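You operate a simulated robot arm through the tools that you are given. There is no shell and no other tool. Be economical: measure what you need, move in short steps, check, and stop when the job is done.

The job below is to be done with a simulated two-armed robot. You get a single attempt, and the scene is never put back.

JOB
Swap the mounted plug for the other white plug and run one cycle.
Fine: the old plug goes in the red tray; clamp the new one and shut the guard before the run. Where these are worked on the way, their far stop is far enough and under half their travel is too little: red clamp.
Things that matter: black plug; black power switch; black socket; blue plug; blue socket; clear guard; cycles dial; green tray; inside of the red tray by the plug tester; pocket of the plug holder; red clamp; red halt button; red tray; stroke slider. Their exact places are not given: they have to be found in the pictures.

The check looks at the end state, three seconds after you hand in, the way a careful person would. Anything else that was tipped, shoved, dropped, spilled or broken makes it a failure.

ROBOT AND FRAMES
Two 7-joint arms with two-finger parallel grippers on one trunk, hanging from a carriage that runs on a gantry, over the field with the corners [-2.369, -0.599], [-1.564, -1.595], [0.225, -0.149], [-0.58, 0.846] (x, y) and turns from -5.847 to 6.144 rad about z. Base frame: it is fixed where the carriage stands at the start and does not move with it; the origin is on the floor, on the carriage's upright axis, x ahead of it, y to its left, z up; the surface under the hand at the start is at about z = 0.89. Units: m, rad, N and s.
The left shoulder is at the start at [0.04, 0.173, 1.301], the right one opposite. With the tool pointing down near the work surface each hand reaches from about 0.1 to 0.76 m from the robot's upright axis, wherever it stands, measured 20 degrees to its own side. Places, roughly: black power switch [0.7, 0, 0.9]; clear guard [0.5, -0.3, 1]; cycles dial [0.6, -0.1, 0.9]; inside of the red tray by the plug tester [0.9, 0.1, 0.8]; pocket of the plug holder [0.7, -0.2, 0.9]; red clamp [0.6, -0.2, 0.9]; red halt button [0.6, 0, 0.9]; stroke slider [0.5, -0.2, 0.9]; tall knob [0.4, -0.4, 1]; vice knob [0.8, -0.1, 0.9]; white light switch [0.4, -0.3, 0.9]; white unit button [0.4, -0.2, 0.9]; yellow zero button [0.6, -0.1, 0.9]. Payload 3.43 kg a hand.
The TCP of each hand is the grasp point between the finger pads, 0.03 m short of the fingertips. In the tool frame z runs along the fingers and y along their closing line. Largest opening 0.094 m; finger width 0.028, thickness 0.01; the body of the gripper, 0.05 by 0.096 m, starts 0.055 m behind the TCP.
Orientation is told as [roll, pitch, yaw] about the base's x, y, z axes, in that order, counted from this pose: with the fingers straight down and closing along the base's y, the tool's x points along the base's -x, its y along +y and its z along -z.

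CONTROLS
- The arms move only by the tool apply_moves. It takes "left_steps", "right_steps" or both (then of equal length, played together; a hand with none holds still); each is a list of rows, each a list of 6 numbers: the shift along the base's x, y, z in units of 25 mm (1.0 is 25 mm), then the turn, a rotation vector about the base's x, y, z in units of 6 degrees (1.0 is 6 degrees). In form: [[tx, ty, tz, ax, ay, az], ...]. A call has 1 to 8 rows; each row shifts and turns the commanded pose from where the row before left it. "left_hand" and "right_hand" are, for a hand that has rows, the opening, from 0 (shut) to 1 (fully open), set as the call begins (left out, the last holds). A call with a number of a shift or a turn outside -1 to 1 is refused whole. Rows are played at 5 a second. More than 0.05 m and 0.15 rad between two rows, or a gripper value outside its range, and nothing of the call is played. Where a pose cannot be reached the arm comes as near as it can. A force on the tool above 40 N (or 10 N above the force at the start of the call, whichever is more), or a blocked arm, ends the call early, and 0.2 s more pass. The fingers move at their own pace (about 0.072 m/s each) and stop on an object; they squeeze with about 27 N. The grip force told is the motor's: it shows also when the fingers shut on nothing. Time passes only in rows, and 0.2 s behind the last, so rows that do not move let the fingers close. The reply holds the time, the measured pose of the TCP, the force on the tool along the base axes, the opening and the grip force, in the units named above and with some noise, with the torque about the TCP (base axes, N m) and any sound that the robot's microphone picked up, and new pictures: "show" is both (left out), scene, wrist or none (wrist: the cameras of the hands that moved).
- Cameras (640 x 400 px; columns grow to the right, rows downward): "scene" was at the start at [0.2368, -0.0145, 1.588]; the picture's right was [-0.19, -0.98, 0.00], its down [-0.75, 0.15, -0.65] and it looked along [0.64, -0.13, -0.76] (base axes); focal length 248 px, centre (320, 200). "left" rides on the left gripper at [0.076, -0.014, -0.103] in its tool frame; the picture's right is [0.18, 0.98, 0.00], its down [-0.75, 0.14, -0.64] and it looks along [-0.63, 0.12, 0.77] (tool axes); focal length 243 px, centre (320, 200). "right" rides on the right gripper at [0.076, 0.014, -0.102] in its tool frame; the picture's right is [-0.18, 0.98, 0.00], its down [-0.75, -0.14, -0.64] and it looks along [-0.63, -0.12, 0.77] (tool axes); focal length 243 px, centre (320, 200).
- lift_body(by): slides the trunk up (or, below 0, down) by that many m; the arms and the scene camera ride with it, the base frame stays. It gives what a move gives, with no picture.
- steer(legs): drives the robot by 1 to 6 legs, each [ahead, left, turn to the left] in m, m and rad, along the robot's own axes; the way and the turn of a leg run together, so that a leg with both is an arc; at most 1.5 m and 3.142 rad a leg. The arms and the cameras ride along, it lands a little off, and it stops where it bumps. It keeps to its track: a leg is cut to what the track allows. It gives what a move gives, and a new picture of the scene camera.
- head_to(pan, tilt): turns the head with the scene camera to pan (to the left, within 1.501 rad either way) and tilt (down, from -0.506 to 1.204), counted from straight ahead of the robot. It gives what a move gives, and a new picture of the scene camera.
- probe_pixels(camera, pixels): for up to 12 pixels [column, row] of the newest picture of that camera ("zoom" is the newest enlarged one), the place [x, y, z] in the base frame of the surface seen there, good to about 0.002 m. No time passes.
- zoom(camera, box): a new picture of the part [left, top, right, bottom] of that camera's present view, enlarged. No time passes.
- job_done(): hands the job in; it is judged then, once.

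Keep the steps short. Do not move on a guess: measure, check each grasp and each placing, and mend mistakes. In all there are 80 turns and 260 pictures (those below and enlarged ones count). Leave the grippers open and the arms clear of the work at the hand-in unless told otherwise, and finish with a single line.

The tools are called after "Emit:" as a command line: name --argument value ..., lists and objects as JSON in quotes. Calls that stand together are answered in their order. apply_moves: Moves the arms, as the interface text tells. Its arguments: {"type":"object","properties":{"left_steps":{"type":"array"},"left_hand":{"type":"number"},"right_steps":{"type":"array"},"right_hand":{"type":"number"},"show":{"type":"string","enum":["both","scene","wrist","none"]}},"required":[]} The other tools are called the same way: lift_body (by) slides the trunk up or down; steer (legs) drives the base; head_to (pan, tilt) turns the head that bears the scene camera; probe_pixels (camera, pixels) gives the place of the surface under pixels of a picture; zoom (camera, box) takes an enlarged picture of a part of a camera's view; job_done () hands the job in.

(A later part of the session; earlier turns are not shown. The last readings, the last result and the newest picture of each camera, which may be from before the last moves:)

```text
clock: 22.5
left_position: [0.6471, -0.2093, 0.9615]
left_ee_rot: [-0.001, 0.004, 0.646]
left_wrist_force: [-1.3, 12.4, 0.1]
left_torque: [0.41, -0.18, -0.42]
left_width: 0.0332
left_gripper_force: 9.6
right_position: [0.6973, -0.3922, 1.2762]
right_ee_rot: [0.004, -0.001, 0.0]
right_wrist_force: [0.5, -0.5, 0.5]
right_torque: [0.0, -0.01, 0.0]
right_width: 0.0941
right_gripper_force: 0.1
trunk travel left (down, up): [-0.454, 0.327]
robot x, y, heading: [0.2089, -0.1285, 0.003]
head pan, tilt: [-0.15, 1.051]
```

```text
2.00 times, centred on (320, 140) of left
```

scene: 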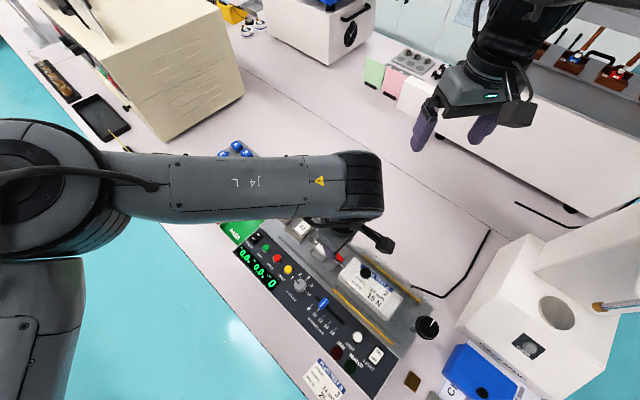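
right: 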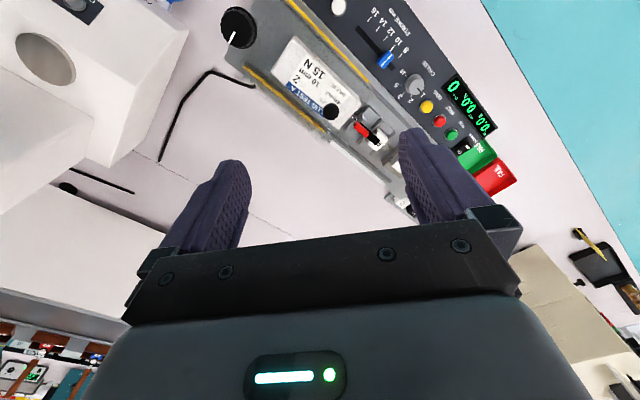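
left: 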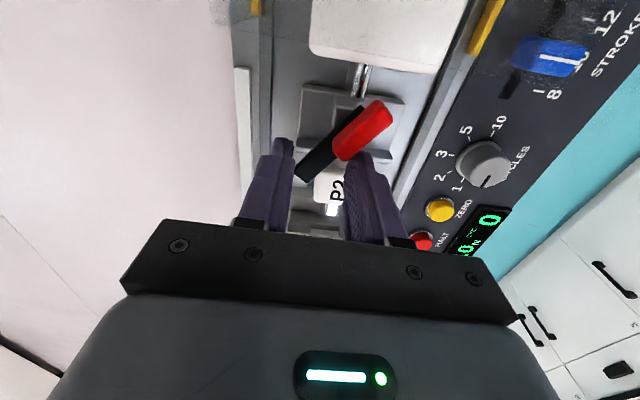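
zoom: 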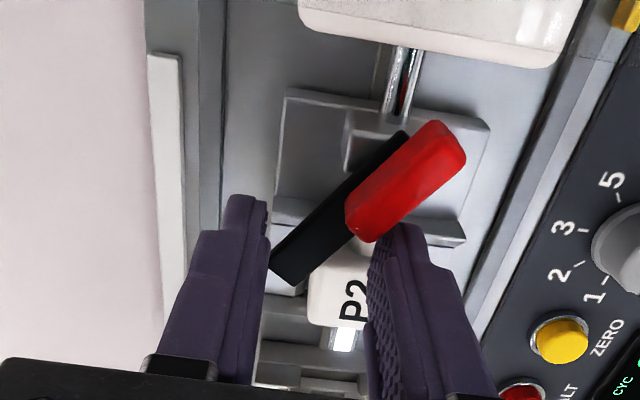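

It swings on an upright pin, away from the operator side (already ~40°). The bar tip now touches the other finger. I lift, close the fingers, and set them down on the near side to push the bar on to its far stop.

Emit:
apply_moves --left_steps '[[0, 0.15, 0.3, 0, 0, 0], [0, 0, 0.9, 0, 0, 0], [0, 0.6, 0, 0, 0, 0], [-0.08, 0.22, 0, 0, 0, 0], [0, 0, -0.6, 0, 0, 0], [0, 0, -0.6, 0, 0, 0]]' --left_hand 0 --show "wrist"

Emit:
zoom --camera "left" --box '[240, 40, 400, 240]'

```text
clock: 23.9
left_position: [0.6425, -0.1879, 0.9636]
left_ee_rot: [-0.005, 0.008, 0.643]
left_wrist_force: [-0.5, -0.2, 0.0]
left_torque: [0.03, 0.0, 0.0]
left_width: 0.0003
left_gripper_force: 33.0
right_position: [0.6969, -0.3936, 1.2758]
right_ee_rot: [0.001, 0.0, 0.001]
right_wrist_force: [-0.8, 0.1, 0.5]
right_torque: [0.01, -0.03, 0.02]
right_width: 0.0939
right_gripper_force: 0.1
trunk travel left (down, up): [-0.454, 0.327]
robot x, y, heading: [0.204, -0.1277, -0.004]
head pan, tilt: [-0.15, 1.051]
```

left: 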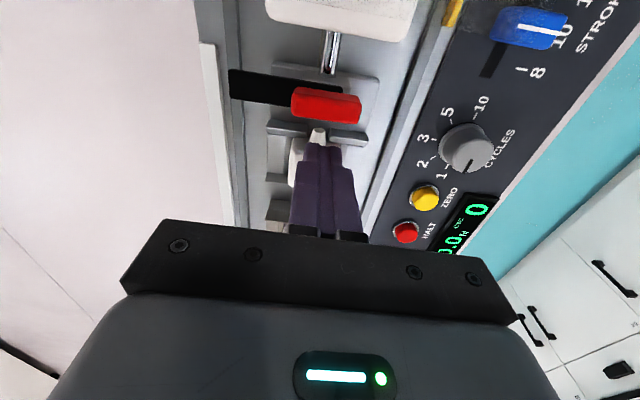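

```text
2.00 times, centred on (320, 140) of left
```

zoom: 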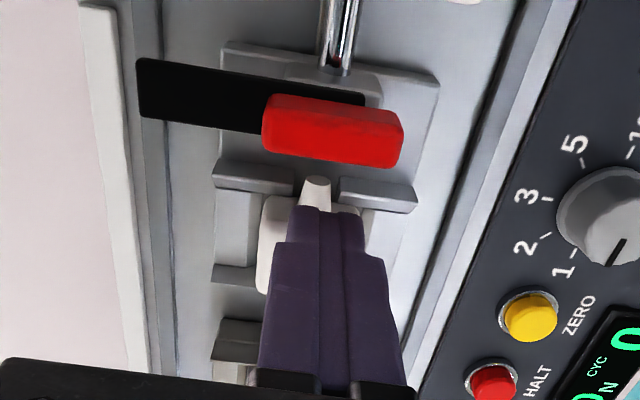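

The clamp has swung fully open (bar now across, pointing away). I lift, open the fingers and look at P2.

Emit:
apply_moves --left_steps '[[0, 0, 0.8, 0, 0, 0], [0, 0, 0.8, 0, 0, 0], [0, 0, 0.8, 0, 0, 0]]' --left_hand 0.7 --show "wrist"

Emit:
zoom --camera "left" --box '[240, 60, 400, 180]'

```text
clock: 24.7
left_position: [0.6438, -0.1884, 1.0237]
left_ee_rot: [-0.003, 0.004, 0.645]
left_wrist_force: [-0.2, 0.5, -0.4]
left_torque: [-0.01, -0.02, -0.02]
left_width: 0.0655
left_gripper_force: 0.1
right_position: [0.6969, -0.3956, 1.2765]
right_ee_rot: [0.001, 0.001, 0.0]
right_wrist_force: [0.9, -0.1, 0.4]
right_torque: [-0.03, -0.02, 0.0]
right_width: 0.0938
right_gripper_force: 0.1
trunk travel left (down, up): [-0.454, 0.327]
robot x, y, heading: [0.2078, -0.1262, 0.002]
head pan, tilt: [-0.15, 1.051]
```

left: 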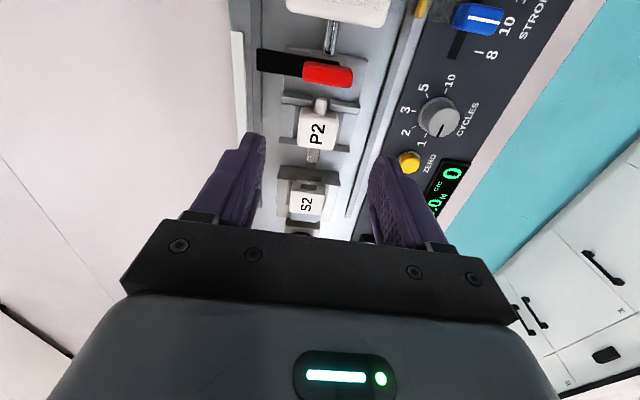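

```text
3.33 times, centred on (320, 120) of left
```

zoom: 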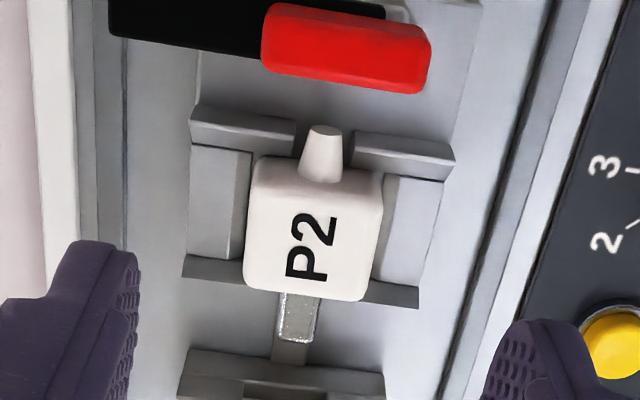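

Emit:
probe_pixels --camera "zoom" --pixels '[[262, 195], [375, 205], [255, 275], [358, 285], [315, 240], [320, 150], [300, 330], [225, 200], [412, 220], [230, 130], [405, 160], [345, 80]]'

Emit:
probe_pixels --camera "zoom" --pixels '[[212, 270], [390, 292], [120, 15], [420, 60], [270, 180], [360, 180], [250, 160], [390, 190]]'

```text
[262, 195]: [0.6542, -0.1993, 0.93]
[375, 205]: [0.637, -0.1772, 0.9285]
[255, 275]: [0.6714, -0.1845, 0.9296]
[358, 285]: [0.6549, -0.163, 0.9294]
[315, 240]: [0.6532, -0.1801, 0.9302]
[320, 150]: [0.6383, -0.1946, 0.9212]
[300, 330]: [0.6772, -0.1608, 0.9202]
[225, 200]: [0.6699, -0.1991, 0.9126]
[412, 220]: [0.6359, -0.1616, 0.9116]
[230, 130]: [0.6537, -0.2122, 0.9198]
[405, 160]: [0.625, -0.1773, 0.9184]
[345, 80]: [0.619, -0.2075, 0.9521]
```

```text
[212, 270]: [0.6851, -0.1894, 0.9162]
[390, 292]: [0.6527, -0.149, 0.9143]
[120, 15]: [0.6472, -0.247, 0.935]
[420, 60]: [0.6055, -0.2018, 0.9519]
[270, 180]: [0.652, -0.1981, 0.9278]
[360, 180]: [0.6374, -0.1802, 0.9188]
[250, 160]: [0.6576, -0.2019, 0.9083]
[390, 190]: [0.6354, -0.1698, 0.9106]
```

P2's body centre is at (0.654, -0.181), top 0.930, the tester's axis at about 38.9°. I align the yaw and descend so the tips stand at 0.917, above the ledges.

Emit:
apply_moves --left_steps '[[0.416, 0.304, 0, 0, 0, 0.33], [0, 0, -0.9, 0, 0, 0], [0, 0, -0.9, 0, 0, 0], [0, 0, -0.8, 0, 0, 0], [0, 0, -0.47, 0, 0, 0], [0, 0, 0, 0, 0, 0]]' --show "none"

Emit:
apply_moves --left_steps '[[0, 0, 0, 0, 0, 0], [0, 0, 0, 0, 0, 0], [0, 0, 0, 0, 0, 0]]' --left_hand 0 --show "wrist"

```text
clock: 26.1
left_position: [0.6531, -0.1784, 0.9456]
left_ee_rot: [-0.003, 0.005, 0.68]
left_wrist_force: [0.7, -0.6, 0.4]
left_torque: [-0.01, -0.03, 0.0]
left_width: 0.0659
left_gripper_force: 0.1
right_position: [0.6961, -0.3949, 1.2761]
right_ee_rot: [0.001, 0.001, 0.0]
right_wrist_force: [1.3, -0.4, 0.4]
right_torque: [0.0, -0.01, 0.0]
right_width: 0.0942
right_gripper_force: 0.1
trunk travel left (down, up): [-0.454, 0.327]
robot x, y, heading: [0.2055, -0.1284, -0.0]
head pan, tilt: [-0.15, 1.051]
```

```text
clock: 26.9
left_position: [0.6524, -0.1801, 0.9471]
left_ee_rot: [-0.005, 0.005, 0.68]
left_wrist_force: [2.9, -3.2, 0.4]
left_torque: [-0.1, -0.07, 0.04]
left_width: 0.0328
left_gripper_force: 26.9
right_position: [0.6969, -0.3948, 1.2772]
right_ee_rot: [-0.002, 0.001, 0.001]
right_wrist_force: [-0.3, 0.9, -0.4]
right_torque: [-0.03, 0.0, -0.01]
right_width: 0.0942
right_gripper_force: 0.0
trunk travel left (down, up): [-0.454, 0.327]
robot x, y, heading: [0.2053, -0.1285, -0.001]
head pan, tilt: [-0.15, 1.051]
```

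left: 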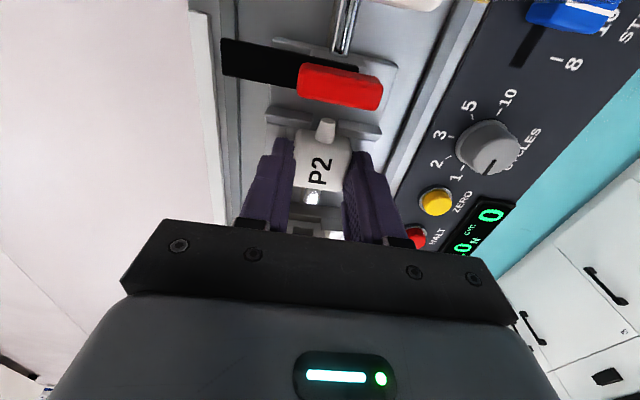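

P2 is held (32.8 mm). I lift it straight up.

Emit:
apply_moves --left_steps '[[0, 0, 0.4, 0, 0, 0], [0, 0, 0.4, 0, 0, 0], [0, 0, 0.8, 0, 0, 0], [0, 0, 0.9, 0, 0, 0], [0, 0, 0.9, 0, 0, 0], [0, 0, 0.9, 0, 0, 0]]'

Emit:
zoom --camera "left" --box '[240, 60, 400, 220]'

Emit:
zoom --camera "scene" --box '[180, 120, 340, 260]'

```text
clock: 28.3
left_position: [0.6564, -0.1787, 1.0543]
left_ee_rot: [-0.002, 0.005, 0.679]
left_wrist_force: [0.3, 0.9, 0.1]
left_torque: [0.0, -0.01, 0.03]
left_width: 0.0329
left_gripper_force: 27.3
right_position: [0.697, -0.3948, 1.2755]
right_ee_rot: [-0.001, 0.001, 0.001]
right_wrist_force: [0.6, 0.7, 0.1]
right_torque: [-0.03, 0.0, 0.02]
right_width: 0.094
right_gripper_force: 0.0
trunk travel left (down, up): [-0.454, 0.327]
robot x, y, heading: [0.2098, -0.1284, 0.002]
head pan, tilt: [-0.15, 1.051]
```

scene: 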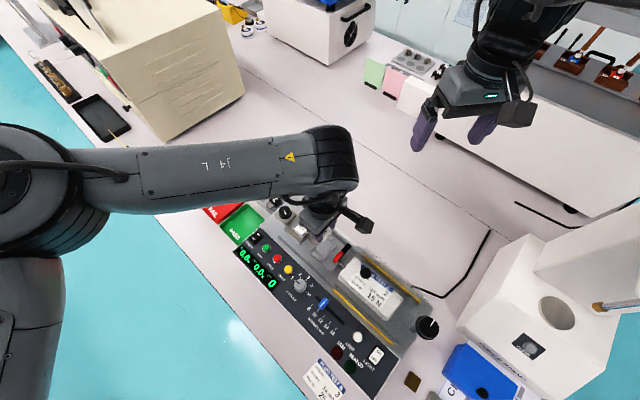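
left: 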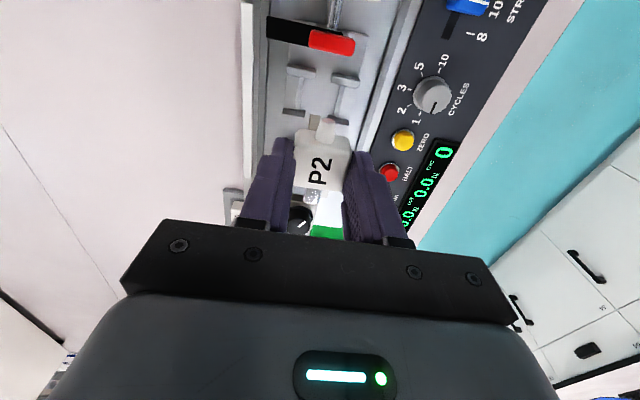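

```text
2.50 times, centred on (320, 140) of left
```

zoom: 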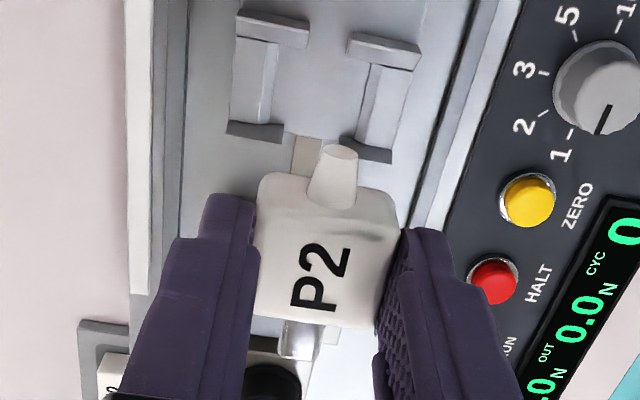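

```text
2.86 times, centred on (260, 190) of scene
```

zoom: 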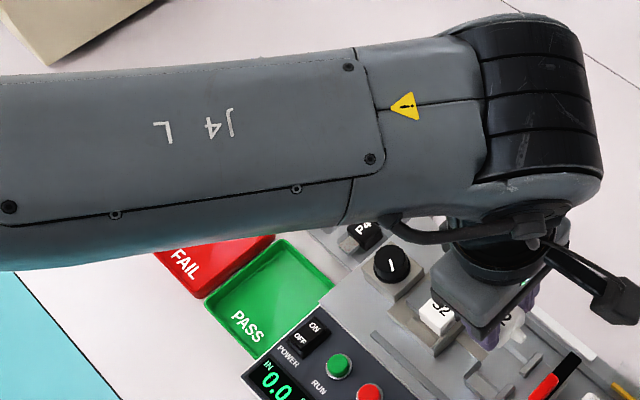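

P2 is held upright. I lift a bit and carry it towards the red tray (centre about (0.928, 0.127)).

Emit:
apply_moves --left_steps '[[0.3, 0.4, 0.9, 0, 0, 0], [0.8, 0.95, 0.9, 0, 0, 0], [0.8, 0.95, 0.5, 0, 0, 0], [0.8, 0.95, 0, 0, 0, 0], [0.8, 0.95, 0, 0, 0, 0], [0.8, 0.95, 0, 0, 0, 0], [0.8, 0.95, 0, 0, 0, 0], [0.8, 0.95, 0, 0, 0, 0]]' --show "none"

Emit:
apply_moves --left_steps '[[0.8, 0.95, 0, 0, 0, 0], [0.8, 0.95, 0, 0, 0, 0], [0.8, 0.95, 0, 0, 0, 0], [0.8, 0.95, 0, 0, 0, 0], [0.8, 0.8, 0, 0, 0, 0]]' --show "both"

```text
clock: 30.1
left_position: [0.7992, -0.0038, 1.1079]
left_ee_rot: [-0.006, 0.006, 0.679]
left_wrist_force: [0.6, -0.3, 0.1]
left_torque: [-0.03, 0.0, 0.01]
left_width: 0.0326
left_gripper_force: 26.6
right_position: [0.6971, -0.3942, 1.2769]
right_ee_rot: [-0.001, 0.001, 0.0]
right_wrist_force: [0.5, 0.5, -0.9]
right_torque: [0.0, 0.0, -0.01]
right_width: 0.0939
right_gripper_force: 0.0
trunk travel left (down, up): [-0.454, 0.327]
robot x, y, heading: [0.2096, -0.1301, -0.001]
head pan, tilt: [-0.15, 1.051]
```

```text
clock: 31.3
left_position: [0.8449, 0.0758, 1.1004]
left_ee_rot: [-0.007, 0.005, 0.682]
left_wrist_force: [0.3, -0.5, -0.9]
left_torque: [0.0, -0.04, 0.02]
left_width: 0.0324
left_gripper_force: 27.5
left hand out of reach, approached as far as the arm can: row 3, 4, 5
right_position: [0.6973, -0.3942, 1.2749]
right_ee_rot: [0.001, -0.001, 0.001]
right_wrist_force: [-0.1, 0.8, -0.4]
right_torque: [-0.02, 0.03, -0.02]
right_width: 0.0939
right_gripper_force: 0.1
trunk travel left (down, up): [-0.454, 0.327]
robot x, y, heading: [0.2062, -0.1277, 0.001]
head pan, tilt: [-0.15, 1.051]
```

scene: 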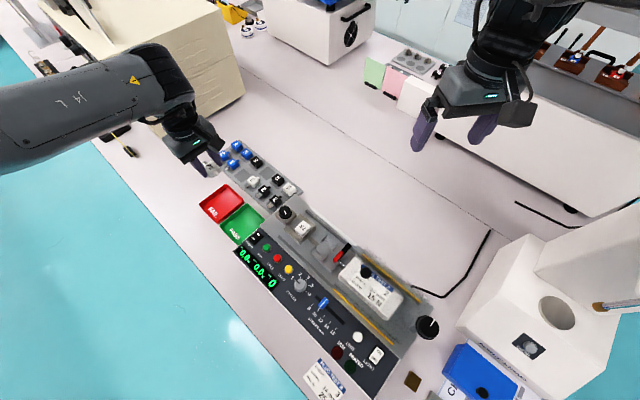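
left: 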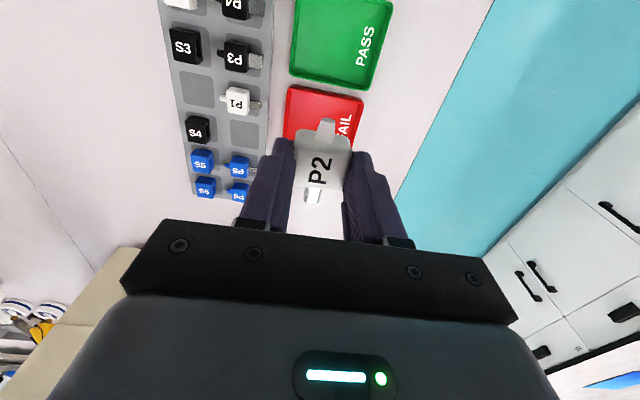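

Reach ran out at z 1.1. I measure the tray and rack from here, and let the carriage go as near to the corner as its track allows.

Emit:
probe_pixels --camera "left" --pixels '[[290, 95], [360, 105], [300, 125], [345, 100], [237, 90], [228, 98], [247, 104], [237, 112], [255, 103], [240, 130], [350, 95], [295, 135]]'

Emit:
probe_pixels --camera "scene" --pixels '[[221, 205], [228, 186], [201, 204], [214, 221], [243, 202], [252, 182], [221, 195], [215, 210], [232, 205]]'

Emit:
zoom --camera "scene" --box '[180, 120, 340, 260]'

Emit:
steer --legs '[[0.02, 0.0, 0.0], [0.0, -0.02, 0.0]]'

```text
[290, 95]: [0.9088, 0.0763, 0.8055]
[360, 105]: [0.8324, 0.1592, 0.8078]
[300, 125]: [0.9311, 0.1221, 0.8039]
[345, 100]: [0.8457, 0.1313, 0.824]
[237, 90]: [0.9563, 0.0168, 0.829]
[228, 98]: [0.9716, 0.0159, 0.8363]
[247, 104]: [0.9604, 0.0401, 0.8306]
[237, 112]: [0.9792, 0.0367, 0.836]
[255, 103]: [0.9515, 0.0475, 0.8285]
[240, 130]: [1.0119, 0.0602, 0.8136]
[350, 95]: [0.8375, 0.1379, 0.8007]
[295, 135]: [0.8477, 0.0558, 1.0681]
```

```text
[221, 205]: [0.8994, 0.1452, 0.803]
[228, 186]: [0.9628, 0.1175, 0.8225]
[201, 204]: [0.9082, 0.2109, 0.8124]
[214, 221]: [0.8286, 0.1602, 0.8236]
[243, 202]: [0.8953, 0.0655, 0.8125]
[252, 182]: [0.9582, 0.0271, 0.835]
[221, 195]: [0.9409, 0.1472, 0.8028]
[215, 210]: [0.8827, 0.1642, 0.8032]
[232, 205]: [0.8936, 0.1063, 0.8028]
```

```text
2.86 times, centred on (260, 190) of scene
```

zoom: 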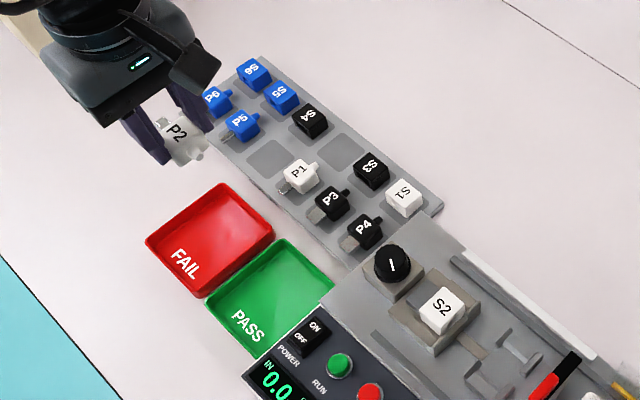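

```text
clock: 32.5
left_position: [0.8511, 0.0465, 1.1006]
left_ee_rot: [-0.009, 0.003, 0.683]
left_wrist_force: [0.9, -0.2, -1.1]
left_torque: [-0.03, 0.02, 0.0]
left_width: 0.0328
left_gripper_force: 26.8
right_position: [0.7028, -0.4218, 1.2758]
right_ee_rot: [0.001, -0.002, 0.0]
right_wrist_force: [0.1, -0.3, 0.8]
right_torque: [0.03, 0.01, 0.02]
right_width: 0.0939
right_gripper_force: 0.1
trunk travel left (down, up): [-0.454, 0.327]
robot x, y, heading: [0.2118, -0.1561, 0.003]
head pan, tilt: [-0.15, 1.051]
```

scene: 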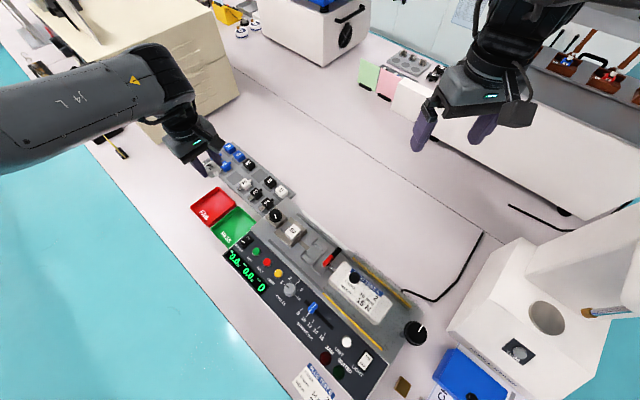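

The carriage is near its corner. The tray floor is 0.803, centre about (0.899, 0.139), walls to 0.823. I lower the hand first, then go outwards.

Emit:
apply_moves --left_steps '[[0, 0.4, -0.9, 0, 0, 0], [0, 0.4, -0.9, 0, 0, 0], [0, 0.4, -0.9, 0, 0, 0], [0, 0.4, -0.9, 0, 0, 0], [0, 0.4, -0.9, 0, 0, 0], [0, 0.4, -0.9, 0, 0, 0], [0.4, 0.4, -0.9, 0, 0, 0], [0.4, 0.4, -0.7, 0, 0, 0]]'

```text
clock: 34.3
left_position: [0.835, 0.0904, 0.9268]
left_ee_rot: [-0.011, 0.0, 0.688]
left_wrist_force: [-0.6, -0.4, -0.2]
left_torque: [-0.01, -0.02, 0.01]
left_width: 0.0328
left_gripper_force: 27.2
left hand out of reach, approached as far as the arm can: row 3, 4, 5, 6, 7, 8
right_position: [0.7034, -0.4209, 1.2759]
right_ee_rot: [0.001, -0.001, -0.001]
right_wrist_force: [0.2, -0.5, -0.3]
right_torque: [0.0, -0.02, 0.02]
right_width: 0.0941
right_gripper_force: 0.1
trunk travel left (down, up): [-0.454, 0.327]
robot x, y, heading: [0.2118, -0.1552, -0.005]
head pan, tilt: [-0.15, 1.051]
```

scene: 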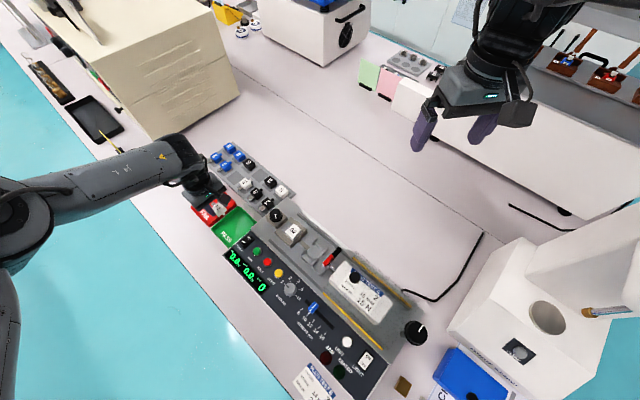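
left: 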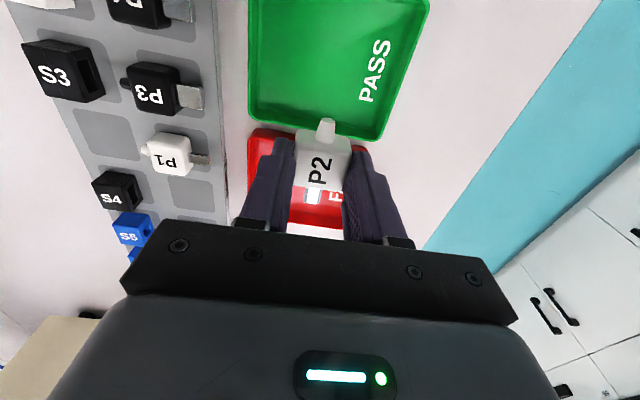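

The yaw seems to limit the reach (commanded was (0.871, 0.127)). I turn the wrist back toward zero yaw and see if it gets out to the tray.

Emit:
apply_moves --left_steps '[[0, 0, 0, 0, 0, -1], [0, 0, 0, 0, 0, -1], [0, 0, 0, 0, 0, -1], [0, 0, 0, 0, 0, -1]]' --show "none"

```text
clock: 35.3
left_position: [0.7406, -0.0254, 0.9462]
left_ee_rot: [-0.008, 0.0, 0.272]
left_wrist_force: [0.7, 0.7, 0.0]
left_torque: [0.0, 0.0, 0.01]
left_width: 0.0325
left_gripper_force: 27.2
left hand out of reach, approached as far as the arm can: row 1, 2, 3, 4
right_position: [0.7023, -0.4215, 1.2757]
right_ee_rot: [0.0, 0.001, 0.0]
right_wrist_force: [-0.2, 0.2, -0.3]
right_torque: [0.0, 0.0, 0.02]
right_width: 0.0939
right_gripper_force: 0.1
trunk travel left (down, up): [-0.454, 0.327]
robot x, y, heading: [0.2151, -0.1518, 0.001]
head pan, tilt: [-0.15, 1.051]
```

That made it worse, so more positive yaw is the right way. I turn to about +1.1.

Emit:
apply_moves --left_steps '[[0, 0, 0.3, 0, 0, 1], [0, 0, 0.3, 0, 0, 1], [0, 0, 0, 0, 0, 1], [0, 0, 0, 0, 0, 1], [0, 0, 0, 0, 0, 1], [0, 0, 0, 0, 0, 1], [0, 0, 0, 0, 0, 1], [0, 0, 0, 0, 0, 1]]'

```text
clock: 37.1
left_position: [0.7408, -0.0245, 0.9621]
left_ee_rot: [-0.008, 0.003, 1.102]
left_wrist_force: [0.5, 0.3, 0.2]
left_torque: [0.01, -0.01, -0.01]
left_width: 0.0325
left_gripper_force: 27.0
right_position: [0.7035, -0.4211, 1.2754]
right_ee_rot: [0.0, 0.0, 0.001]
right_wrist_force: [-0.3, 0.2, 0.5]
right_torque: [-0.01, 0.0, -0.01]
right_width: 0.094
right_gripper_force: 0.0
trunk travel left (down, up): [-0.454, 0.327]
robot x, y, heading: [0.2124, -0.156, 0.005]
head pan, tilt: [-0.15, 1.051]
```

scene: 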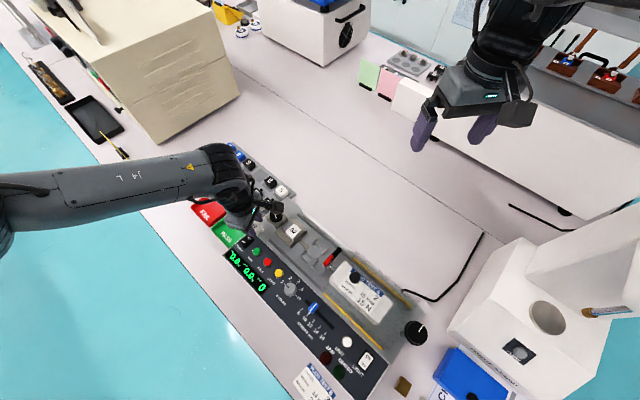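
left: 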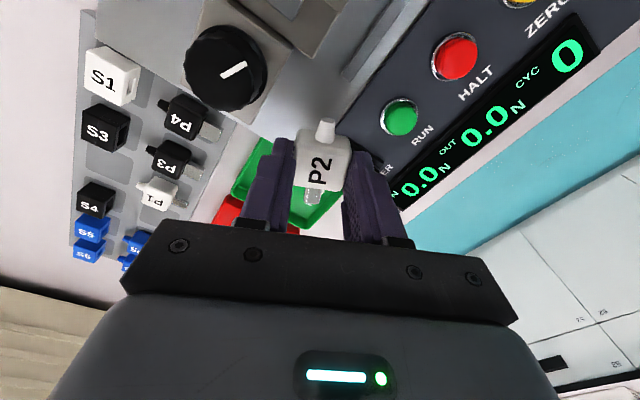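

Now I move out toward the tray at this yaw.

Emit:
apply_moves --left_steps '[[0.4, 0.5, 0.8, 0, 0, 0.3], [0.8, 0.85, 0.4, 0, 0, 0.3], [0.8, 0.85, 0, 0, 0, 0.3], [0.8, 0.85, 0, 0, 0, 0.3], [0.8, 0.85, 0, 0, 0, 0], [0.8, 0.85, 0, 0, 0, 0], [0.7, 0.75, 0, 0, 0, 0], [0.6, 0.6, 0, 0, 0, 0]]'

```text
clock: 38.9
left_position: [0.8842, 0.1286, 0.9912]
left_ee_rot: [-0.008, 0.004, 1.227]
left_wrist_force: [0.4, -0.1, -1.2]
left_torque: [-0.02, -0.02, -0.01]
left_width: 0.0327
left_gripper_force: 27.2
right_position: [0.7029, -0.4217, 1.2754]
right_ee_rot: [0.0, 0.0, -0.001]
right_wrist_force: [-0.3, -0.1, 0.0]
right_torque: [0.01, 0.02, -0.04]
right_width: 0.0939
right_gripper_force: 0.1
trunk travel left (down, up): [-0.454, 0.327]
robot x, y, heading: [0.2125, -0.1555, 0.002]
head pan, tilt: [-0.15, 1.051]
```

scene: 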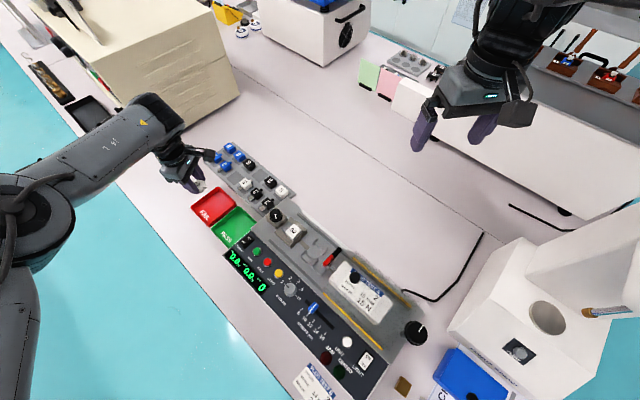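
left: 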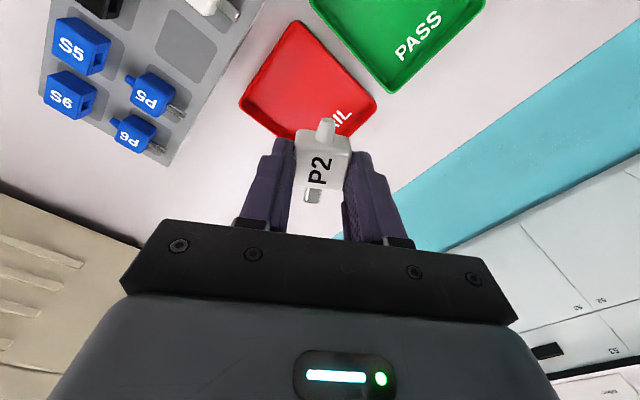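

Reached. I lower into the tray toward its centre, first to z 0.875.

Emit:
apply_moves --left_steps '[[0.2, 0.2, -0.9, 0, 0, 0], [0.2, 0.2, -0.9, 0, 0, 0], [0, 0, -0.9, 0, 0, 0], [0, 0, -0.9, 0, 0, 0], [0, 0, -1, 0, 0, 0]]' --show "both"

Emit:
zoom --camera "scene" --box '[150, 140, 270, 250]'

```text
clock: 40.1
left_position: [0.8846, 0.1315, 0.8777]
left_ee_rot: [-0.009, 0.004, 1.229]
left_wrist_force: [0.1, 0.4, -0.4]
left_torque: [0.02, 0.01, 0.01]
left_width: 0.0326
left_gripper_force: 27.0
left hand out of reach, approached as far as the arm can: row 4, 5
right_position: [0.7024, -0.4211, 1.2751]
right_ee_rot: [0.001, -0.001, 0.0]
right_wrist_force: [-0.8, -0.3, 0.9]
right_torque: [0.03, 0.0, 0.01]
right_width: 0.094
right_gripper_force: 0.1
trunk travel left (down, up): [-0.454, 0.327]
robot x, y, heading: [0.2128, -0.1563, -0.001]
head pan, tilt: [-0.15, 1.051]
```

scene: 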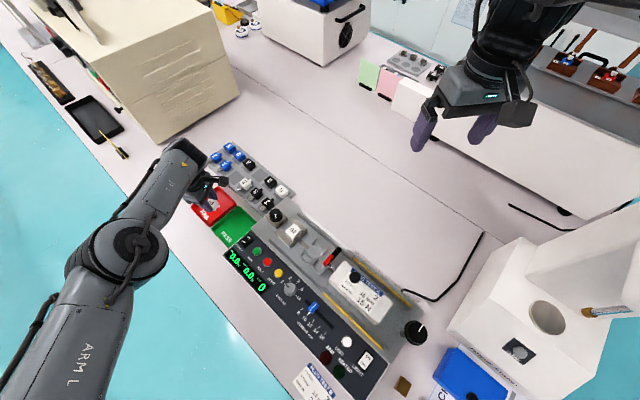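
left: 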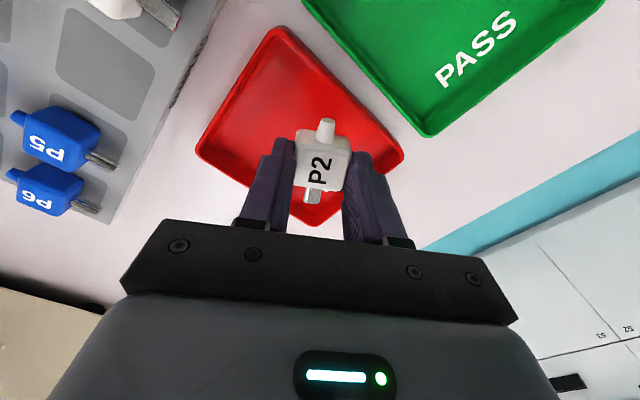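

```text
3.64 times, centred on (210, 195) of scene
```

zoom: 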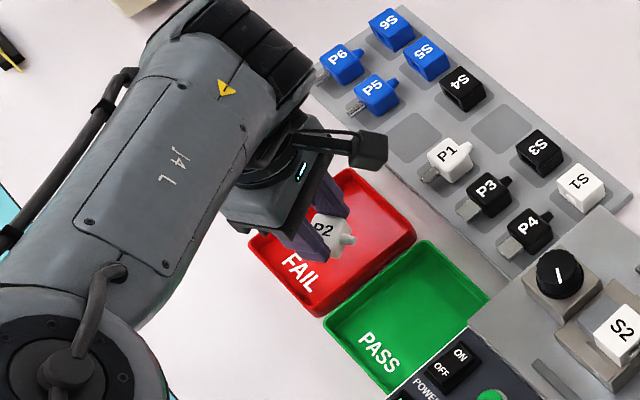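

P2 hangs over the tray, but the nub is close to the near wall and the reach limit bites at this height. I raise the hand 0.1 m, then lower the trunk 0.1 m to gain reach.

Emit:
apply_moves --left_steps '[[0, 0, 1, 0, 0, 0], [0, 0, 1, 0, 0, 0], [0, 0, 1, 0, 0, 0], [0, 0, 1, 0, 0, 0]]' --show "none"

Emit:
lift_body --by -0.1

Emit:
apply_moves --left_steps '[[0.2, 0.1, 0, 0, 0, 0.5], [0.2, 0.1, 0, 0, 0, 0.5], [0.2, 0.1, 0, 0, 0, 0.5], [0.1, 0.1, 0, 0, 0, 0.5]]'

```text
clock: 41.1
left_position: [0.8868, 0.1332, 0.9779]
left_ee_rot: [-0.01, 0.002, 1.226]
left_wrist_force: [0.1, 0.5, 0.1]
left_torque: [0.0, 0.05, 0.0]
left_width: 0.0326
left_gripper_force: 26.9
right_position: [0.7029, -0.4216, 1.2767]
right_ee_rot: [0.001, -0.001, 0.0]
right_wrist_force: [0.1, -0.7, -0.2]
right_torque: [-0.02, 0.04, -0.04]
right_width: 0.0941
right_gripper_force: 0.1
trunk travel left (down, up): [-0.454, 0.327]
robot x, y, heading: [0.2119, -0.1558, -0.001]
head pan, tilt: [-0.15, 1.051]
```

```text
clock: 42.4
left_position: [0.887, 0.1326, 0.879]
left_ee_rot: [-0.007, 0.003, 1.226]
left_wrist_force: [0.1, 0.3, -0.5]
left_torque: [0.01, -0.01, 0.0]
left_width: 0.0326
left_gripper_force: 27.4
right_position: [0.7027, -0.4224, 1.1754]
right_ee_rot: [0.0, 0.0, 0.001]
right_wrist_force: [-0.1, 0.5, -0.3]
right_torque: [0.01, -0.01, 0.02]
right_width: 0.0939
right_gripper_force: 0.1
trunk travel left (down, up): [-0.354, 0.427]
robot x, y, heading: [0.2116, -0.1574, 0.001]
head pan, tilt: [-0.15, 1.051]
```

```text
clock: 43.4
left_position: [0.9033, 0.1432, 0.8781]
left_ee_rot: [-0.012, 0.007, 1.438]
left_wrist_force: [0.3, -0.1, 0.2]
left_torque: [0.0, 0.03, 0.0]
left_width: 0.0326
left_gripper_force: 27.2
right_position: [0.7027, -0.4217, 1.1762]
right_ee_rot: [0.0, 0.0, 0.002]
right_wrist_force: [0.6, 0.0, 0.3]
right_torque: [0.0, 0.03, 0.01]
right_width: 0.094
right_gripper_force: 0.1
trunk travel left (down, up): [-0.354, 0.427]
robot x, y, heading: [0.2132, -0.1552, -0.006]
head pan, tilt: [-0.15, 1.051]
```

scene: 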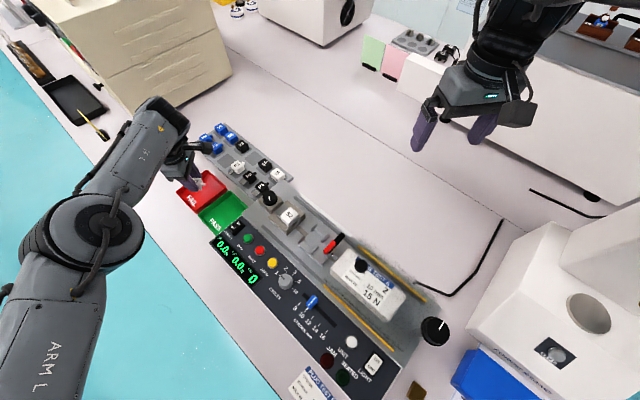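
left: 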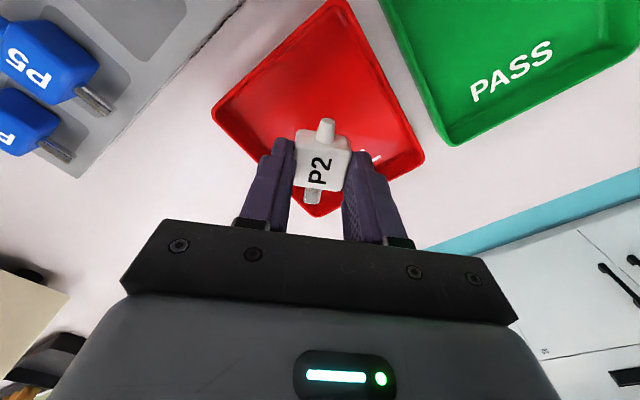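

At the tray's middle now. I lower slowly to about z 0.854.

Emit:
apply_moves --left_steps '[[-0.1, -0.1, -0.3, 0, 0, 0], [0, 0, -0.3, 0, 0, 0], [0, 0, -0.25, 0, 0, 0], [0, 0, -0.1, 0, 0, 0]]' --show "wrist"

Emit:
zoom --camera "scene" --box '[150, 140, 250, 230]'

```text
clock: 44.4
left_position: [0.901, 0.1406, 0.8544]
left_ee_rot: [-0.009, 0.002, 1.436]
left_wrist_force: [0.3, -0.4, 0.0]
left_torque: [0.01, -0.01, 0.02]
left_width: 0.0327
left_gripper_force: 26.6
right_position: [0.7024, -0.4206, 1.1762]
right_ee_rot: [-0.001, 0.0, 0.0]
right_wrist_force: [-0.4, 0.9, -0.7]
right_torque: [0.02, -0.01, 0.02]
right_width: 0.0941
right_gripper_force: 0.0
trunk travel left (down, up): [-0.354, 0.427]
robot x, y, heading: [0.2093, -0.1513, -0.002]
head pan, tilt: [-0.15, 1.051]
```

left: 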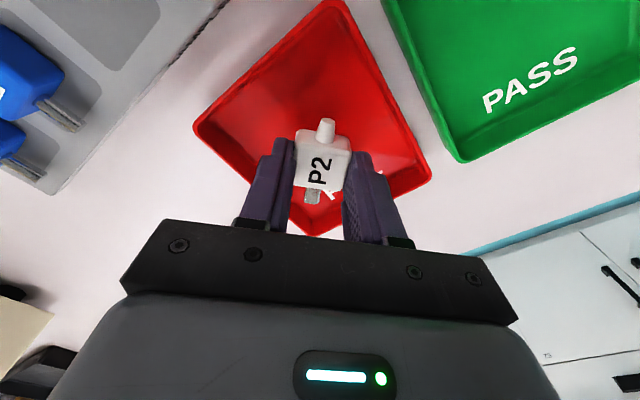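

```text
4.44 times, centred on (200, 185) of scene
```

zoom: 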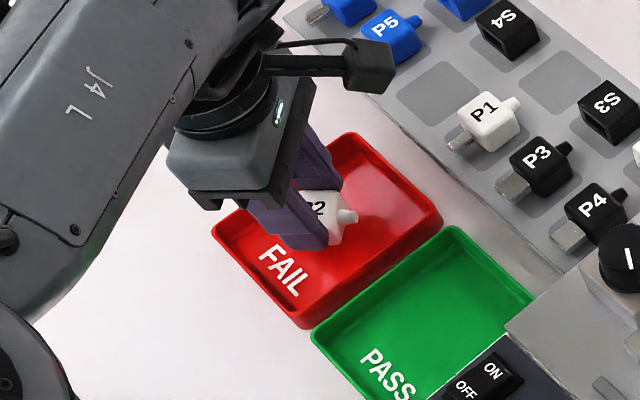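

No contact yet; I go down further in 2.5 mm steps.

Emit:
apply_moves --left_steps '[[0, 0, -0.1, 0, 0, 0], [0, 0, -0.1, 0, 0, 0], [0, 0, -0.1, 0, 0, 0], [0, 0, -0.1, 0, 0, 0], [0, 0, 0, 0, 0, 0]]' --show "none"

```text
clock: 45.6
left_position: [0.8995, 0.1409, 0.8452]
left_ee_rot: [-0.011, 0.007, 1.436]
left_wrist_force: [-0.4, 0.2, 2.6]
left_torque: [-0.01, 0.1, 0.01]
left_width: 0.0326
left_gripper_force: 26.7
right_position: [0.7034, -0.4213, 1.1758]
right_ee_rot: [-0.001, -0.001, 0.001]
right_wrist_force: [-1.0, 0.3, 0.0]
right_torque: [0.02, -0.02, 0.01]
right_width: 0.094
right_gripper_force: 0.2
trunk travel left (down, up): [-0.354, 0.427]
robot x, y, heading: [0.2122, -0.1522, -0.002]
head pan, tilt: [-0.15, 1.051]
```

Contact (2.6 N). I release and lift.

Emit:
apply_moves --left_steps '[[0, 0, 0, 0, 0, 0], [0, 0, 0, 0, 0, 0], [0, 0, 0.4, 0, 0, 0], [0, 0, 0.9, 0, 0, 0], [0, 0, 0.9, 0, 0, 0], [0, 0, 0.9, 0, 0, 0]]' --left_hand 0.6

Emit:
zoom --camera "scene" --box '[150, 110, 290, 230]'

```text
clock: 47.0
left_position: [0.8999, 0.1398, 0.923]
left_ee_rot: [-0.009, 0.004, 1.439]
left_wrist_force: [1.1, -0.5, 0.3]
left_torque: [0.04, -0.01, -0.01]
left_width: 0.0562
left_gripper_force: 0.1
right_position: [0.7034, -0.4206, 1.1759]
right_ee_rot: [0.0, 0.0, -0.001]
right_wrist_force: [-0.3, 1.0, 0.1]
right_torque: [-0.02, 0.04, 0.0]
right_width: 0.0942
right_gripper_force: 0.0
trunk travel left (down, up): [-0.354, 0.427]
robot x, y, heading: [0.2136, -0.158, 0.0]
head pan, tilt: [-0.15, 1.051]
```

scene: 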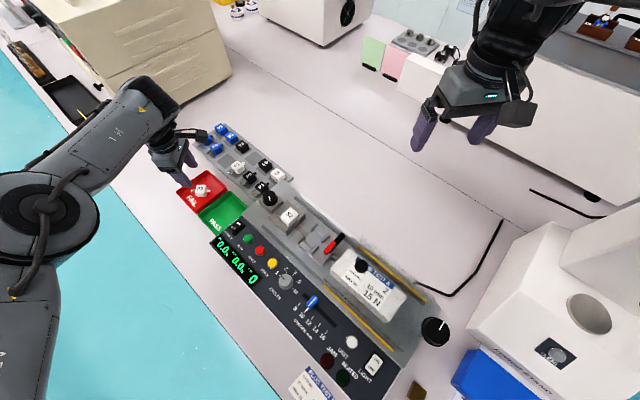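
left: 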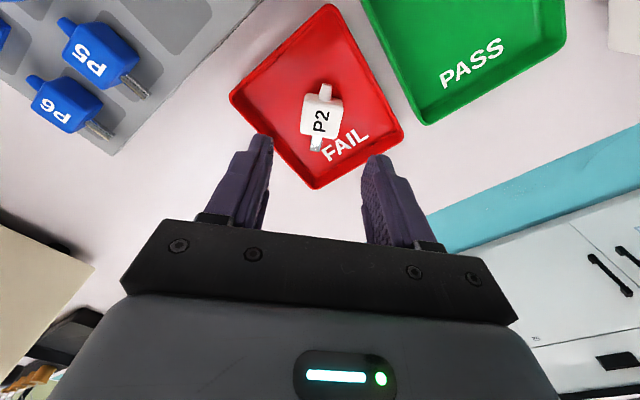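

```text
3.33 times, centred on (220, 170) of scene
```

zoom: 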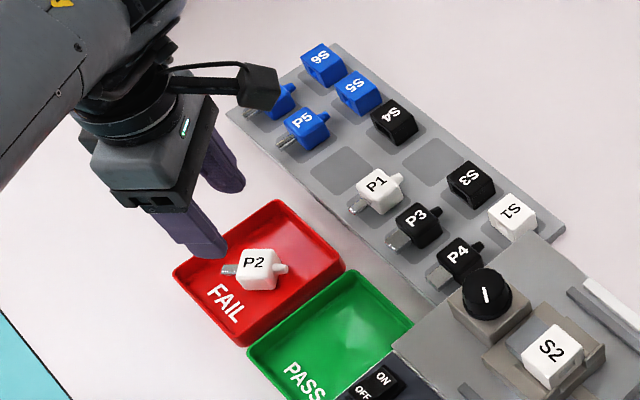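

P2 lies in the red tray. Next I measure P1.

Emit:
probe_pixels --camera "zoom" --pixels '[[376, 182], [362, 188], [382, 172], [370, 175], [390, 190], [396, 177], [356, 205], [350, 165], [430, 155], [412, 212], [376, 200], [366, 205]]'

Emit:
zoom --camera "scene" --box '[215, 145, 265, 185]'

```text
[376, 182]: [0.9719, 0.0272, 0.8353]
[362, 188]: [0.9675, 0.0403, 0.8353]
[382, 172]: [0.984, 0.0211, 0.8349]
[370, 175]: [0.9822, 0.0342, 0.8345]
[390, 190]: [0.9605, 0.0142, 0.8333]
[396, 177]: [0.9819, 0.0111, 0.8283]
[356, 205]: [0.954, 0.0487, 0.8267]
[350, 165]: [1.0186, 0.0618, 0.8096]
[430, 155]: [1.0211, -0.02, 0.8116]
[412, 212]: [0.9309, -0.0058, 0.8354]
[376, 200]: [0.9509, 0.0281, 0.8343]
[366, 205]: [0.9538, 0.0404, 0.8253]
```

```text
10.00 times, centred on (240, 165) of scene
```

zoom: 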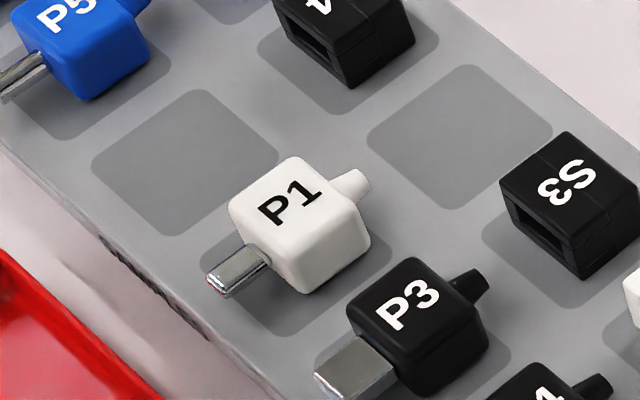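

Emit:
probe_pixels --camera "zoom" --pixels '[[238, 210], [298, 163], [350, 205], [292, 250], [293, 207], [352, 300], [410, 265], [470, 305], [400, 310], [240, 275], [350, 185], [355, 250]]'

```text
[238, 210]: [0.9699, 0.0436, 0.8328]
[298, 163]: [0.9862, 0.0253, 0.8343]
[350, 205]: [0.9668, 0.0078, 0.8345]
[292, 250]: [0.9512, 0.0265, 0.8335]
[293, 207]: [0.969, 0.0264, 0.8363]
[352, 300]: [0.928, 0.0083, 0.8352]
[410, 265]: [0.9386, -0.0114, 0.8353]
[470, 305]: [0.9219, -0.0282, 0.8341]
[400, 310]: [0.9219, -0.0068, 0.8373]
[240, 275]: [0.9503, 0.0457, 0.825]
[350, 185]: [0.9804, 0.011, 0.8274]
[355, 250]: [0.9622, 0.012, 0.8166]
```

P1's centre is (0.9685, 0.026), top 0.835; free gap to P3 about 24 mm. I nudge the carriage to the corner, then turn the hand to yaw 2.27 (closing along the rack) while moving above P1.

Emit:
steer --legs '[[0.012, 0.006, 0.0]]'

Emit:
apply_moves --left_steps '[[0.3, -0.57, 0.3, 0, 0, 1], [0.3, -0.57, 0.3, 0, 0, 1], [0.3, -0.57, 0.3, 0, 0, 1], [0.3, -0.57, 0.3, 0, 0, 1], [0.3, -0.57, 0, 0, 0, 1], [0.3, -0.57, 0, 0, 0, 1], [0.3, -0.57, 0, 0, 0, 1], [0.3, -0.57, 0, 0, 0, 1]]' --left_hand 0.5

```text
clock: 47.8
left_position: [0.9098, 0.1456, 0.9227]
left_ee_rot: [-0.009, 0.003, 1.436]
left_wrist_force: [0.1, -0.5, -0.3]
left_torque: [-0.01, -0.02, 0.0]
left_width: 0.0564
left_gripper_force: 0.1
right_position: [0.7121, -0.4147, 1.1754]
right_ee_rot: [0.0, 0.001, 0.0]
right_wrist_force: [0.0, 0.2, 0.7]
right_torque: [-0.03, -0.01, 0.01]
right_width: 0.0941
right_gripper_force: 0.1
trunk travel left (down, up): [-0.354, 0.427]
robot x, y, heading: [0.2239, -0.148, -0.001]
head pan, tilt: [-0.15, 1.051]
```

scene: 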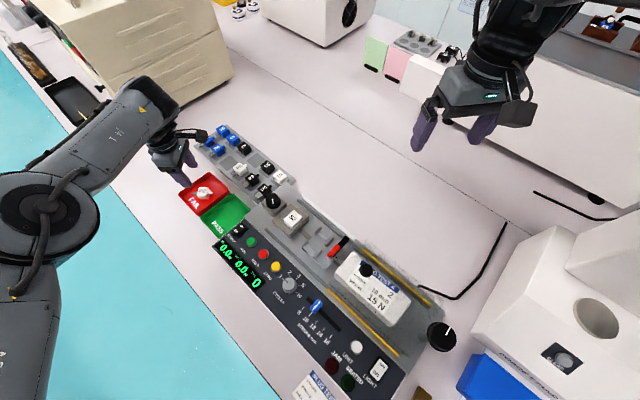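

```text
clock: 49.6
left_position: [0.8995, -0.0206, 0.9512]
left_ee_rot: [-0.009, 0.003, 2.277]
left_wrist_force: [-0.2, 0.1, 0.0]
left_torque: [0.0, -0.01, 0.0]
left_width: 0.047
left_gripper_force: 0.1
left hand out of reach, approached as far as the arm can: row 1, 2, 3, 4, 5, 6, 7, 8
right_position: [0.713, -0.4147, 1.1755]
right_ee_rot: [-0.001, 0.0, 0.0]
right_wrist_force: [0.5, 0.6, -0.5]
right_torque: [0.03, -0.03, 0.01]
right_width: 0.0943
right_gripper_force: 0.2
trunk travel left (down, up): [-0.354, 0.427]
robot x, y, heading: [0.222, -0.1476, 0.005]
head pan, tilt: [-0.15, 1.051]
```

scene: 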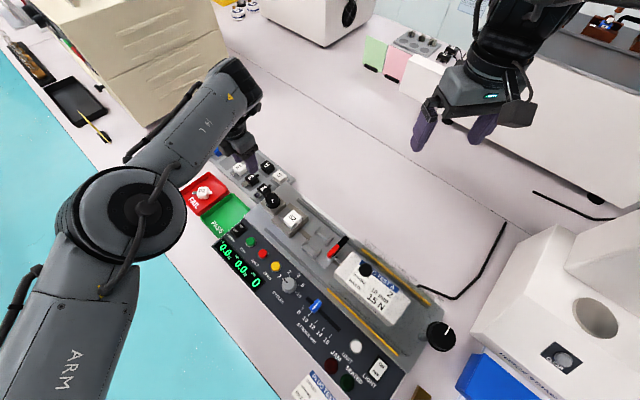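
left: 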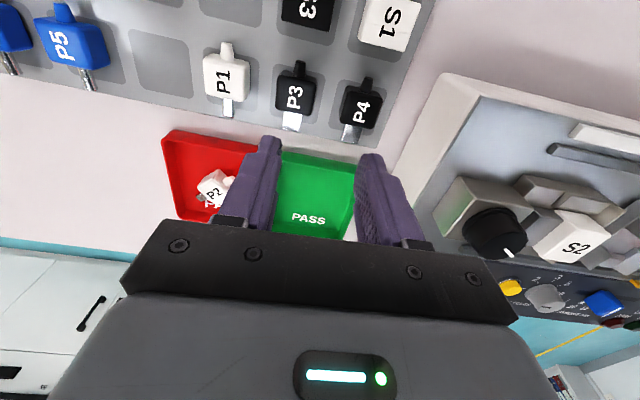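

P1 stays about 8 cm out of reach for the left hand at this yaw. The right hand, with the robot turned left, has its shoulder much nearer to P1. First I raise and retract the left hand.

Emit:
apply_moves --left_steps '[[0, 0, 1, 0, 0, -0.5], [0, 0, 1, 0, 0, -1], [0, 0, 1, 0, 0, -1], [0, 0, 1, 0, 0, -1], [-1, 0.3, 1, 0, 0, -1], [-1, 0.3, 1, 0, 0, -1], [-1, 0.3, 0.5, 0, 0, -1], [-1, 0.3, 0, 0, 0, -1]]' --show "none"

Emit:
apply_moves --left_steps '[[-1, 0.3, 0, 0, 0, -1], [-1, 0.3, 0, 0, 0, -1], [-1, 0.3, 0, 0, 0, -1], [-1, 0.3, 0, 0, 0, -1], [-1, 0.3, 0, 0, 0, -1], [-1, 0.3, 0, 0, 0, -1], [-1, 0.3, 0, 0, 0, -1]]' --show "none"

Emit:
head_to --pan 0.8 --tilt 0.7

```text
clock: 51.4
left_position: [0.7926, 0.0094, 1.1141]
left_ee_rot: [-0.009, 0.002, 1.487]
left_wrist_force: [0.9, 0.3, -0.8]
left_torque: [0.02, -0.04, 0.01]
left_width: 0.047
left_gripper_force: 0.0
left hand out of reach, approached as far as the arm can: row 4
right_position: [0.7121, -0.4138, 1.1764]
right_ee_rot: [0.0, -0.001, 0.0]
right_wrist_force: [-0.1, -0.1, -0.7]
right_torque: [0.01, 0.01, 0.05]
right_width: 0.094
right_gripper_force: 0.0
trunk travel left (down, up): [-0.354, 0.427]
robot x, y, heading: [0.2187, -0.1493, -0.001]
head pan, tilt: [-0.15, 1.051]
```

```text
clock: 53.0
left_position: [0.6173, 0.0607, 1.1108]
left_ee_rot: [-0.006, 0.004, 0.754]
left_wrist_force: [0.2, -0.1, -0.4]
left_torque: [-0.03, 0.0, 0.0]
left_width: 0.0468
left_gripper_force: 0.1
right_position: [0.7115, -0.414, 1.1755]
right_ee_rot: [-0.001, 0.0, 0.002]
right_wrist_force: [-0.1, -0.8, 0.3]
right_torque: [0.0, -0.01, 0.01]
right_width: 0.094
right_gripper_force: 0.0
trunk travel left (down, up): [-0.354, 0.427]
robot x, y, heading: [0.2232, -0.1469, -0.006]
head pan, tilt: [-0.15, 1.051]
```

```text
clock: 54.2
left_position: [0.6182, 0.0604, 1.1118]
left_ee_rot: [-0.008, 0.003, 0.756]
left_wrist_force: [0.6, -1.1, -0.2]
left_torque: [-0.02, 0.0, -0.03]
left_width: 0.0469
left_gripper_force: 0.0
right_position: [0.7123, -0.4141, 1.1754]
right_ee_rot: [-0.001, 0.001, 0.0]
right_wrist_force: [0.8, -0.2, -0.2]
right_torque: [0.01, -0.01, 0.01]
right_width: 0.094
right_gripper_force: 0.2
trunk travel left (down, up): [-0.354, 0.427]
robot x, y, heading: [0.2223, -0.1456, -0.002]
head pan, tilt: [0.799, 0.7]
```

scene: 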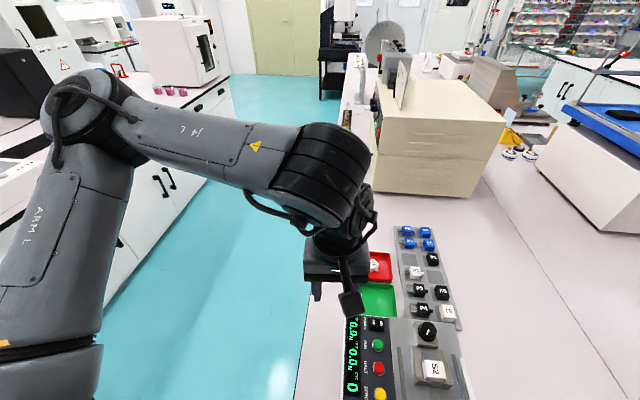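

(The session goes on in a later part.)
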